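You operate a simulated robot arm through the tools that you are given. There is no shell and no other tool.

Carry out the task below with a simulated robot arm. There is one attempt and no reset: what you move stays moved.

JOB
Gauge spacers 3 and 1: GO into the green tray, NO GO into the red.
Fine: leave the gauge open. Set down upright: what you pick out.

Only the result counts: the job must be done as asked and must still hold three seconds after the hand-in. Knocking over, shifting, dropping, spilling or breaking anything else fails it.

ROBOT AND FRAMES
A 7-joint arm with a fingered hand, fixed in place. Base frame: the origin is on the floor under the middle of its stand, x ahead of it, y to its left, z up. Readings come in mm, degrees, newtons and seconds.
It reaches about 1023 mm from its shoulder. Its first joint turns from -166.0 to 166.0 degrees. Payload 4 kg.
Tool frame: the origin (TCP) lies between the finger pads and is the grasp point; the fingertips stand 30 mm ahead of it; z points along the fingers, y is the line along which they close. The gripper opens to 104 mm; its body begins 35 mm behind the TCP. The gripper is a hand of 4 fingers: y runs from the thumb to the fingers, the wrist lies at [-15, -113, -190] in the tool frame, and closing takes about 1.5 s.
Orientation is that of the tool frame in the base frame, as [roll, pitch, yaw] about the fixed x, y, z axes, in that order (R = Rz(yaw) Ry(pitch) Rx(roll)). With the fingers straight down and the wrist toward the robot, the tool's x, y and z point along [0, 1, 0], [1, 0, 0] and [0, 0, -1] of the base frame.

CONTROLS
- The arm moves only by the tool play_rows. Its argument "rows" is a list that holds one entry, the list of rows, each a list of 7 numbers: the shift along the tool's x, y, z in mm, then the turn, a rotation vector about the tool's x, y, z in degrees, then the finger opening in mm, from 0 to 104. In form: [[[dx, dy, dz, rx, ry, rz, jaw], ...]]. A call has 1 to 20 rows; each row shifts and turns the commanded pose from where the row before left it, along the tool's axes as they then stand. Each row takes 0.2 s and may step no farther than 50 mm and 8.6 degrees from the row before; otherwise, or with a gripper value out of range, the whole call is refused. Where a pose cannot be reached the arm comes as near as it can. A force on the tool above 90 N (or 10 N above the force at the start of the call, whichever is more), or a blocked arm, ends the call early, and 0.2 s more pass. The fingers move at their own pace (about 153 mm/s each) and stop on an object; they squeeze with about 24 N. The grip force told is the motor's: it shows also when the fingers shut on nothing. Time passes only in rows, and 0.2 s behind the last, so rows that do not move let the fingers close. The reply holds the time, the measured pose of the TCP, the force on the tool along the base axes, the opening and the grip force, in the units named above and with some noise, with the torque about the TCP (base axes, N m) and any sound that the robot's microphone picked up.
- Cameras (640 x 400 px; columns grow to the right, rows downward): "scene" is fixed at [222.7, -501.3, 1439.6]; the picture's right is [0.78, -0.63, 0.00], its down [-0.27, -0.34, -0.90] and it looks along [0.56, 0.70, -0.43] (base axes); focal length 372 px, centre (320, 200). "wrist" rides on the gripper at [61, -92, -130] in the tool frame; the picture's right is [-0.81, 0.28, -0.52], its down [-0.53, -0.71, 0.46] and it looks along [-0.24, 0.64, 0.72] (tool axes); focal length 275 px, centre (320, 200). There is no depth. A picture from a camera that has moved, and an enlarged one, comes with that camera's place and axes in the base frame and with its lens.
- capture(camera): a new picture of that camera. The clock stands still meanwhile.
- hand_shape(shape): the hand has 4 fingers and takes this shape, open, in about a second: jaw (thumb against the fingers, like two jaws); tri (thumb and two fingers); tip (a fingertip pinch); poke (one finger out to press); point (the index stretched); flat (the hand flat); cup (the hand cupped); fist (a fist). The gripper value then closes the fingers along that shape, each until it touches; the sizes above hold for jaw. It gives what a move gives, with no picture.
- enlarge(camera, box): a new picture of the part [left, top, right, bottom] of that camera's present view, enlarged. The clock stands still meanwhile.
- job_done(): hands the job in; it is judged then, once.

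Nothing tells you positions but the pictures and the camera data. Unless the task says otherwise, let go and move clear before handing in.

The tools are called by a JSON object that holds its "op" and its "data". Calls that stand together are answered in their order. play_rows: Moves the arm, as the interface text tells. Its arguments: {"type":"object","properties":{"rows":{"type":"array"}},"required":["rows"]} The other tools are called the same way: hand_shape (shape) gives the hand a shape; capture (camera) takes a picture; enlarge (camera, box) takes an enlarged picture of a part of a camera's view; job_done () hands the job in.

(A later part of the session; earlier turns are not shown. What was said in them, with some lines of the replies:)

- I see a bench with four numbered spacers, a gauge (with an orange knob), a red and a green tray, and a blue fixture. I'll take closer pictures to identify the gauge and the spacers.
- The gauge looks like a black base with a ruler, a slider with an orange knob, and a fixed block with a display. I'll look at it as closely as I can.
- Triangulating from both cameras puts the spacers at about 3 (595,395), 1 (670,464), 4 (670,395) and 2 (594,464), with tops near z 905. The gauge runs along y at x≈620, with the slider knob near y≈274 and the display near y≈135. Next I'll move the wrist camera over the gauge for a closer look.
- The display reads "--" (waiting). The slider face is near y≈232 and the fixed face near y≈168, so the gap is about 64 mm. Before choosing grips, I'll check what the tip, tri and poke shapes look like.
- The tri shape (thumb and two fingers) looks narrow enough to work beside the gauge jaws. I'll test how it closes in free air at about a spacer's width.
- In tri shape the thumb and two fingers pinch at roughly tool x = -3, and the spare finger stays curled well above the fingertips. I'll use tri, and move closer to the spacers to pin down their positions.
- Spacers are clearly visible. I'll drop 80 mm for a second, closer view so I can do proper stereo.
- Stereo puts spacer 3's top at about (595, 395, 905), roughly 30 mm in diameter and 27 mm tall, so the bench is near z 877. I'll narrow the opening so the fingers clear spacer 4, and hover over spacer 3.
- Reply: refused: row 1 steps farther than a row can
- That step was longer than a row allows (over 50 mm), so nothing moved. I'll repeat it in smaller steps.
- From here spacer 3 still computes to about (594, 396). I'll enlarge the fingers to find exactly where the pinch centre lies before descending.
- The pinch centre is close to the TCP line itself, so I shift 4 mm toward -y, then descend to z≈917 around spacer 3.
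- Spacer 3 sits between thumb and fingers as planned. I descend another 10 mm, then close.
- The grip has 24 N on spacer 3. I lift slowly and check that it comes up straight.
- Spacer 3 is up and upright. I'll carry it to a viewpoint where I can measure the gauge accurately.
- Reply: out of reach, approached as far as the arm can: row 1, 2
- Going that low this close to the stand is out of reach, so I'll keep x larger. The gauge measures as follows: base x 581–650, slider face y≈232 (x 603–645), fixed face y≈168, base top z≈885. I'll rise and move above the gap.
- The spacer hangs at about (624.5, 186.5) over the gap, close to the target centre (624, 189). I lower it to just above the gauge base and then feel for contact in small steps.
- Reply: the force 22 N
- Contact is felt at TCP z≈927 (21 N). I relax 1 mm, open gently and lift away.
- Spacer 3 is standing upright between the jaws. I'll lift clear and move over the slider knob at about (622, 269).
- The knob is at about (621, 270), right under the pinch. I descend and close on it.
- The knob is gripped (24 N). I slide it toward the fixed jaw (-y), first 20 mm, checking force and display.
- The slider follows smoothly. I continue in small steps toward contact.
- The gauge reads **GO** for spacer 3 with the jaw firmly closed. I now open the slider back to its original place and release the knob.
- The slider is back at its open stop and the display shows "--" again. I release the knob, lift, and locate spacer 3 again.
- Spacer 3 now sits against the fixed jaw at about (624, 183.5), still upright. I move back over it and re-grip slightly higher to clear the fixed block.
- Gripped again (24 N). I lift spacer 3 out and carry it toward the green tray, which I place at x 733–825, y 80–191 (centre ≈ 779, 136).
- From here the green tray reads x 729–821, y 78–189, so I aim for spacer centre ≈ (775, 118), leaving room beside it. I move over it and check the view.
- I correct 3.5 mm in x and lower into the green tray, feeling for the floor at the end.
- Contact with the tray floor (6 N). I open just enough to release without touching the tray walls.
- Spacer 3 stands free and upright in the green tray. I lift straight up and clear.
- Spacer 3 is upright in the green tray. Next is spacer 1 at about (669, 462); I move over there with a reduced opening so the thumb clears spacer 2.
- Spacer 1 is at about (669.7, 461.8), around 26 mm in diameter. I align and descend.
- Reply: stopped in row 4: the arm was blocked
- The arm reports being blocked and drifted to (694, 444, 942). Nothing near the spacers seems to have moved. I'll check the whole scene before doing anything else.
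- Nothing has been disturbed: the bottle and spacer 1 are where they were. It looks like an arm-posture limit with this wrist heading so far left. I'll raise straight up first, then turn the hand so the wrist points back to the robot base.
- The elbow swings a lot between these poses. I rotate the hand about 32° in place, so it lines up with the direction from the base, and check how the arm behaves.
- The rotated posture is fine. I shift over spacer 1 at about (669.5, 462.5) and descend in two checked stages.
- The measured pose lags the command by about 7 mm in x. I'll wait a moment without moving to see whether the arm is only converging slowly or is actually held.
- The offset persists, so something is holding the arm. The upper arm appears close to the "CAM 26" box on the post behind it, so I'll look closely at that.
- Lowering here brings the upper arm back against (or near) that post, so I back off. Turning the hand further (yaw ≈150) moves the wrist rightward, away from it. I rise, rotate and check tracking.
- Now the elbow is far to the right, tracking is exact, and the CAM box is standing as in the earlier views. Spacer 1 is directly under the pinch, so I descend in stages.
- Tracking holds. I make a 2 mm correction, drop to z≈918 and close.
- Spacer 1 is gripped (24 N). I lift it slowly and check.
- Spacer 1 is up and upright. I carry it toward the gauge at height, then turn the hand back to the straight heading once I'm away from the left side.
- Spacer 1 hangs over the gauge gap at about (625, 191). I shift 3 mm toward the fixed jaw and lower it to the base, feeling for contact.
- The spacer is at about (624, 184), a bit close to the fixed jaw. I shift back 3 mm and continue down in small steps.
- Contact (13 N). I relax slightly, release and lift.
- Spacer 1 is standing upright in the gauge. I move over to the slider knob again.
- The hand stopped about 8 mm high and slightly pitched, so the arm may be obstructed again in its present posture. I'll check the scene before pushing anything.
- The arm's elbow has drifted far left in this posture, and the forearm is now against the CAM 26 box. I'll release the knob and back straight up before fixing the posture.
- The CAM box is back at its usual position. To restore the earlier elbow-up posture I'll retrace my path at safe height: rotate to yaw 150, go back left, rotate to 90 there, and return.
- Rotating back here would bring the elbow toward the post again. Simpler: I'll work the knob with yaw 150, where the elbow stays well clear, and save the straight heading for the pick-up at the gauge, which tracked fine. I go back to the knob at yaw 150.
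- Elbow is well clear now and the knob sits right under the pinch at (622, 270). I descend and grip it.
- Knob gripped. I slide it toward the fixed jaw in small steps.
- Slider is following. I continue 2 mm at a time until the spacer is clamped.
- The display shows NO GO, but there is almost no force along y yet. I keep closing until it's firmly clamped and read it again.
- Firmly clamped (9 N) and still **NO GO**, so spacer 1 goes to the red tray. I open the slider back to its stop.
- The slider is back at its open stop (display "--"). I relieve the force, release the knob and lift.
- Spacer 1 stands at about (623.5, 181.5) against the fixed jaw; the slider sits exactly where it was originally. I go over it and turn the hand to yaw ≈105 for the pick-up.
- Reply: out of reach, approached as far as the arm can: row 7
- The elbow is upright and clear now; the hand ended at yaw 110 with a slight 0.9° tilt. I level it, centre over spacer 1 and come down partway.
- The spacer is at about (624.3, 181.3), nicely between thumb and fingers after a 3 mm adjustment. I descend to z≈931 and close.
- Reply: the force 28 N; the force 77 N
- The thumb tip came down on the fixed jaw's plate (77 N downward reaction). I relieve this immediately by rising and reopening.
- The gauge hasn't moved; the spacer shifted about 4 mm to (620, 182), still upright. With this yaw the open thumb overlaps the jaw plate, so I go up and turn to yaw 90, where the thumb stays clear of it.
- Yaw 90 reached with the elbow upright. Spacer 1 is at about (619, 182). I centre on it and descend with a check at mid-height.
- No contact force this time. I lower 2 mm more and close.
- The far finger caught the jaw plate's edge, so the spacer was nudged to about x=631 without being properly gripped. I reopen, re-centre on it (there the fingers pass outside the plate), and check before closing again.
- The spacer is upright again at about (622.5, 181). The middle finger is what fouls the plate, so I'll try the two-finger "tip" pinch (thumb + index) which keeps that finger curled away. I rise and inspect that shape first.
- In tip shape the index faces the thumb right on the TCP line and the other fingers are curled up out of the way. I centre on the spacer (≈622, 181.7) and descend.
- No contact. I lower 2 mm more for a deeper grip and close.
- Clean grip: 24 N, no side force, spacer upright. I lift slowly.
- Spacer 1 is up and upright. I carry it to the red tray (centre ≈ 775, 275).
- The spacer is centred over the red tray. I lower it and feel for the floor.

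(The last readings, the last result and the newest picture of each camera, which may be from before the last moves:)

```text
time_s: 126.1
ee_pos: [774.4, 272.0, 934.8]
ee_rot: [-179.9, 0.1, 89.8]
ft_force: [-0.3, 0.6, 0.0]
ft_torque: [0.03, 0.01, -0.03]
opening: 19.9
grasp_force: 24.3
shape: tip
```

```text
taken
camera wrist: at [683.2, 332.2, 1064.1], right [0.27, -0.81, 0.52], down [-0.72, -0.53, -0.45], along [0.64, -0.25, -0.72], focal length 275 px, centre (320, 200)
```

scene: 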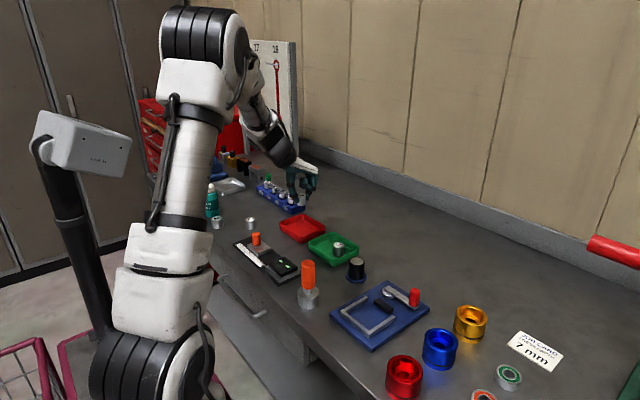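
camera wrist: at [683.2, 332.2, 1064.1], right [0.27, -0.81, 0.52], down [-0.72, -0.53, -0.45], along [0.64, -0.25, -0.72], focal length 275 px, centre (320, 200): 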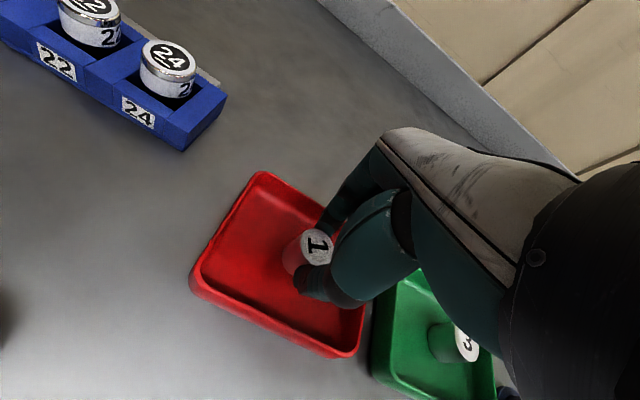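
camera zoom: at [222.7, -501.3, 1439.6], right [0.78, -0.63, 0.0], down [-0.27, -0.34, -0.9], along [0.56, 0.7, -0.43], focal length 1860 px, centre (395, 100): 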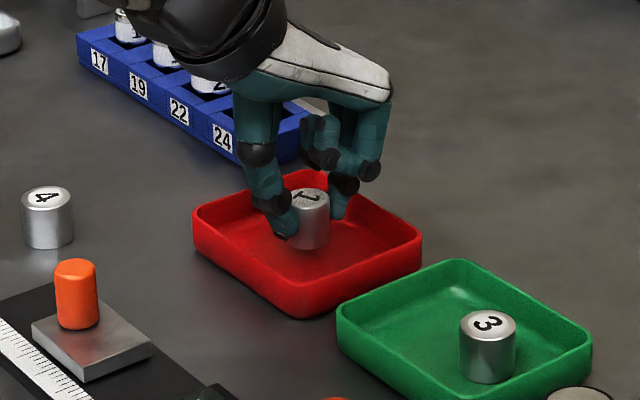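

{"op": "play_rows", "data": {"rows": [[[0, 0, 4, 0, 0, 0, 8], [0, 0, 4, 0, 0, 0, 8], [0, 0, 0, 0, 0, 0, 8]]]}}

{"op": "play_rows", "data": {"rows": [[[0, 0, 1.5, 0, 0, 0, 8], [0, 0, 0, 0, 0, 0, 8]]]}}

{"op": "play_rows", "data": {"rows": [[[0, 0, 1.5, 0, 0, 0, 8], [0, 0, 0, 0, 0, 0, 8]]]}}

```text
time_s: 126.9
ee_pos: [775.6, 271.9, 925.6]
ee_rot: [180.0, 0.1, 89.8]
ft_force: [0.5, -0.3, -1.0]
ft_torque: [0.04, -0.01, 0.02]
opening: 20.2
grasp_force: 24.3
shape: tip
```

```text
time_s: 127.5
ee_pos: [773.9, 272.4, 924.2]
ee_rot: [-180.0, 0.1, 89.8]
ft_force: [0.3, 0.4, -0.5]
ft_torque: [0.0, -0.02, -0.02]
opening: 20.1
grasp_force: 23.9
shape: tip
```

```text
time_s: 128.1
ee_pos: [775.7, 273.1, 922.4]
ee_rot: [-179.9, 0.0, 89.8]
ft_force: [0.9, -2.0, 3.1]
ft_torque: [0.0, -0.05, -0.01]
opening: 20.1
grasp_force: 23.9
shape: tip
```

{"op": "play_rows", "data": {"rows": [[[0, 0, 0.8, 0, 0, 0, 8], [0, 0, 0, 0, 0, 0, 8]]]}}

{"op": "enlarge", "data": {"camera": "scene", "box": [270, 190, 340, 250]}}

```text
time_s: 128.7
ee_pos: [774.6, 272.2, 922.6]
ee_rot: [179.9, 0.0, 89.8]
ft_force: [0.2, -0.6, 9.2]
ft_torque: [-0.01, -0.06, 0.03]
opening: 20.6
grasp_force: 23.9
shape: tip
```

```text
6.67 times, centred on (305, 220) of scene
camera zoom: at [222.7, -501.3, 1439.6], right [0.78, -0.63, 0.0], down [-0.27, -0.34, -0.9], along [0.56, 0.7, -0.43], focal length 2479 px, centre (420, 67)
```

zoom: 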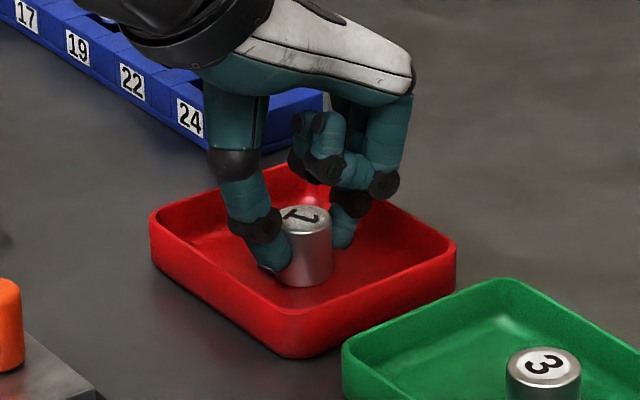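

Spacer 1 rests on the red tray floor (9 N). I release it with a small opening and lift straight up.

{"op": "play_rows", "data": {"rows": [[[0, 0, -0.5, 0, 0, 0, 16], [0, 0, 0, 0, 0, 0, 22], [0, 0, 0, 0, 0, 0, 26], [0, 0, 0, 0, 0, 0, 31], [0, 0, 0, 0, 0, 0, 31]]]}}

{"op": "enlarge", "data": {"camera": "scene", "box": [270, 190, 340, 250]}}

{"op": "enlarge", "data": {"camera": "wrist", "box": [220, 170, 400, 350]}}

```text
time_s: 129.9
ee_pos: [774.5, 273.3, 922.1]
ee_rot: [-179.9, 0.0, 89.8]
ft_force: [-0.2, -0.3, -0.8]
ft_torque: [0.04, 0.02, 0.01]
opening: 30.9
grasp_force: 0.0
shape: tip
```

```text
6.67 times, centred on (305, 220) of scene
camera zoom: at [222.7, -501.3, 1439.6], right [0.78, -0.63, 0.0], down [-0.27, -0.34, -0.9], along [0.56, 0.7, -0.43], focal length 2479 px, centre (420, 67)
```

zoom: 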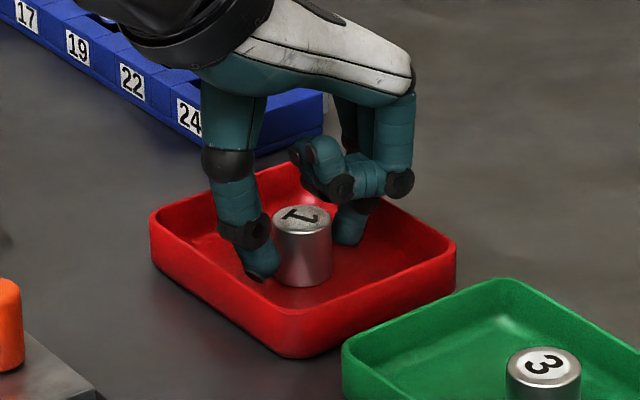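

```text
2.22 times, centred on (310, 260) of wrist
camera zoom: at [683.0, 333.2, 1052.1], right [0.27, -0.81, 0.52], down [-0.72, -0.53, -0.45], along [0.64, -0.25, -0.72], focal length 612 px, centre (342, 67)
```

zoom: 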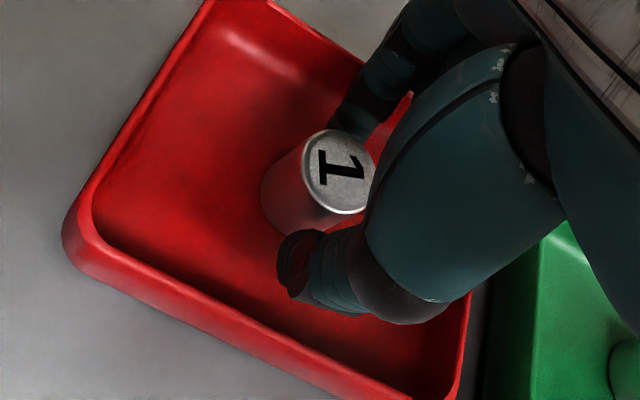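

Released, and spacer 1 stands upright in the red tray. I lift clear and look everything over.

{"op": "play_rows", "data": {"rows": [[[0, 0, -5, 0, 0, 0, 31], [0, 0, -15, 0, 0, 0, 31], [0, 0, -30, 0, 0, 0, 31], [0, 0, -40, 0, 0, 0, 31], [0, 0, -40, 0, 0, 0, 31], [0, 0, 0, 0, 0, 0, 31]]]}}

{"op": "capture", "data": {"camera": "scene"}}

{"op": "enlarge", "data": {"camera": "scene", "box": [190, 170, 350, 300]}}

{"op": "enlarge", "data": {"camera": "scene", "box": [228, 222, 308, 292]}}

{"op": "enlarge", "data": {"camera": "scene", "box": [270, 200, 370, 280]}}

{"op": "enlarge", "data": {"camera": "scene", "box": [20, 100, 140, 200]}}

```text
time_s: 131.3
ee_pos: [776.3, 274.1, 1053.5]
ee_rot: [180.0, 0.2, 89.8]
ft_force: [0.4, -0.2, 0.2]
ft_torque: [0.0, 0.01, 0.03]
opening: 30.7
grasp_force: 0.0
shape: tip
```

```text
taken
```

scene: 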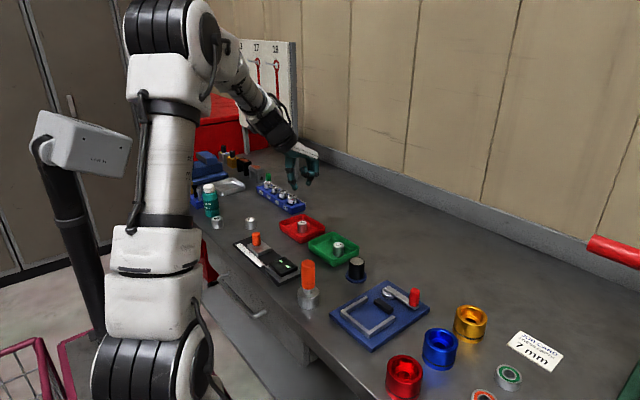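

```text
3.08 times, centred on (270, 235) of scene
camera zoom: at [222.7, -501.3, 1439.6], right [0.78, -0.63, 0.0], down [-0.27, -0.34, -0.9], along [0.56, 0.7, -0.43], focal length 1144 px, centre (474, 92)
```

zoom: 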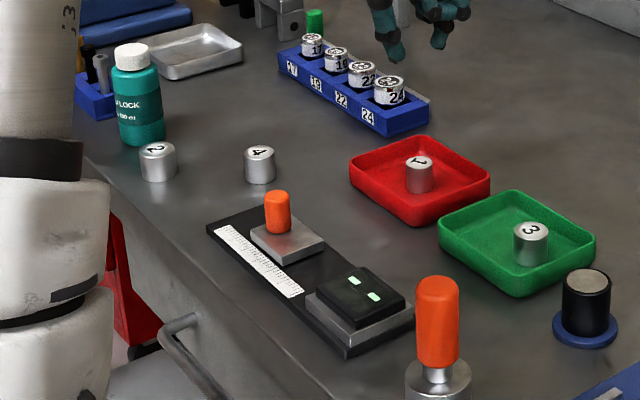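

```text
5.71 times, centred on (268, 257) of scene
camera zoom: at [222.7, -501.3, 1439.6], right [0.78, -0.63, 0.0], down [-0.27, -0.34, -0.9], along [0.56, 0.7, -0.43], focal length 2125 px, centre (617, -126)
```

zoom: 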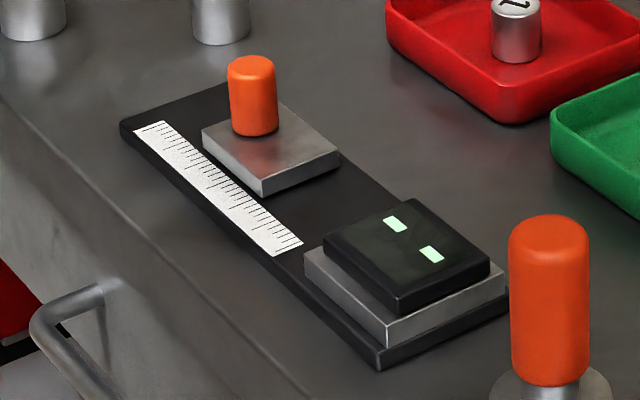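

```text
5.00 times, centred on (320, 240) of scene
camera zoom: at [222.7, -501.3, 1439.6], right [0.78, -0.63, 0.0], down [-0.27, -0.34, -0.9], along [0.56, 0.7, -0.43], focal length 1860 px, centre (320, 0)
```

zoom: 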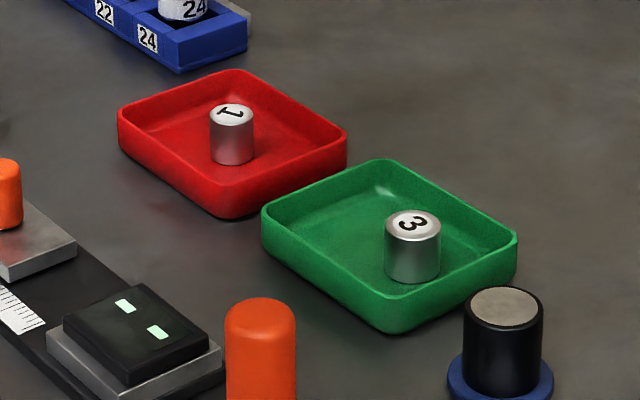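

```text
4.00 times, centred on (80, 150) of scene
camera zoom: at [222.7, -501.3, 1439.6], right [0.78, -0.63, 0.0], down [-0.27, -0.34, -0.9], along [0.56, 0.7, -0.43], focal length 1488 px, centre (1280, 400)
```

zoom: 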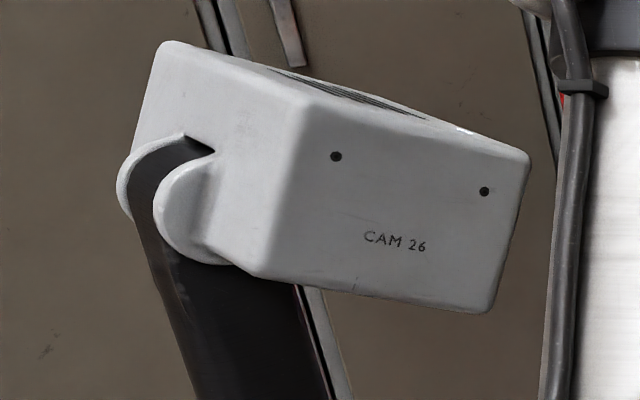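

All as asked: spacer 3 (GO) stands upright in the green tray and spacer 1 (NO GO) stands upright in the red tray. The gauge is open with its slider at the start position. Spacers 2 and 4, the bottle and the CAM post are in place, and the hand is clear, so I hand the job in.

{"op": "job_done", "data": {}}

```text
The job is handed in.
```

I gauged both spacers and handed the job in; I don't have the judging result.

- **Spacer 3:** the gauge read GO. It stands upright in the green tray.
- **Spacer 1:** the gauge read NO GO, and held that reading with the jaw firmly clamped. It stands upright in the red tray.
- **Gauge:** the slider is back at its open stop and the display shows "--".

Some contacts along the way could matter for the "nothing else shifted" condition:

- **CAM 26 box:** the arm was blocked near it while reaching for spacer 1, and stopped short again at the gauge knob. I think the arm touched the box. In later views it stood where it had been.
- **Gauge:** while picking spacer 1 back up, the thumb pressed on the fixed jaw's plate with about 77 N, and a finger then caught its edge. The gauge did not appear to move.
- **Green tray:** it may have shifted by about 1 mm when I released spacer 3.

The final pictures show spacers 2 and 4 and the bottle where they started. The hand is clear of everything.
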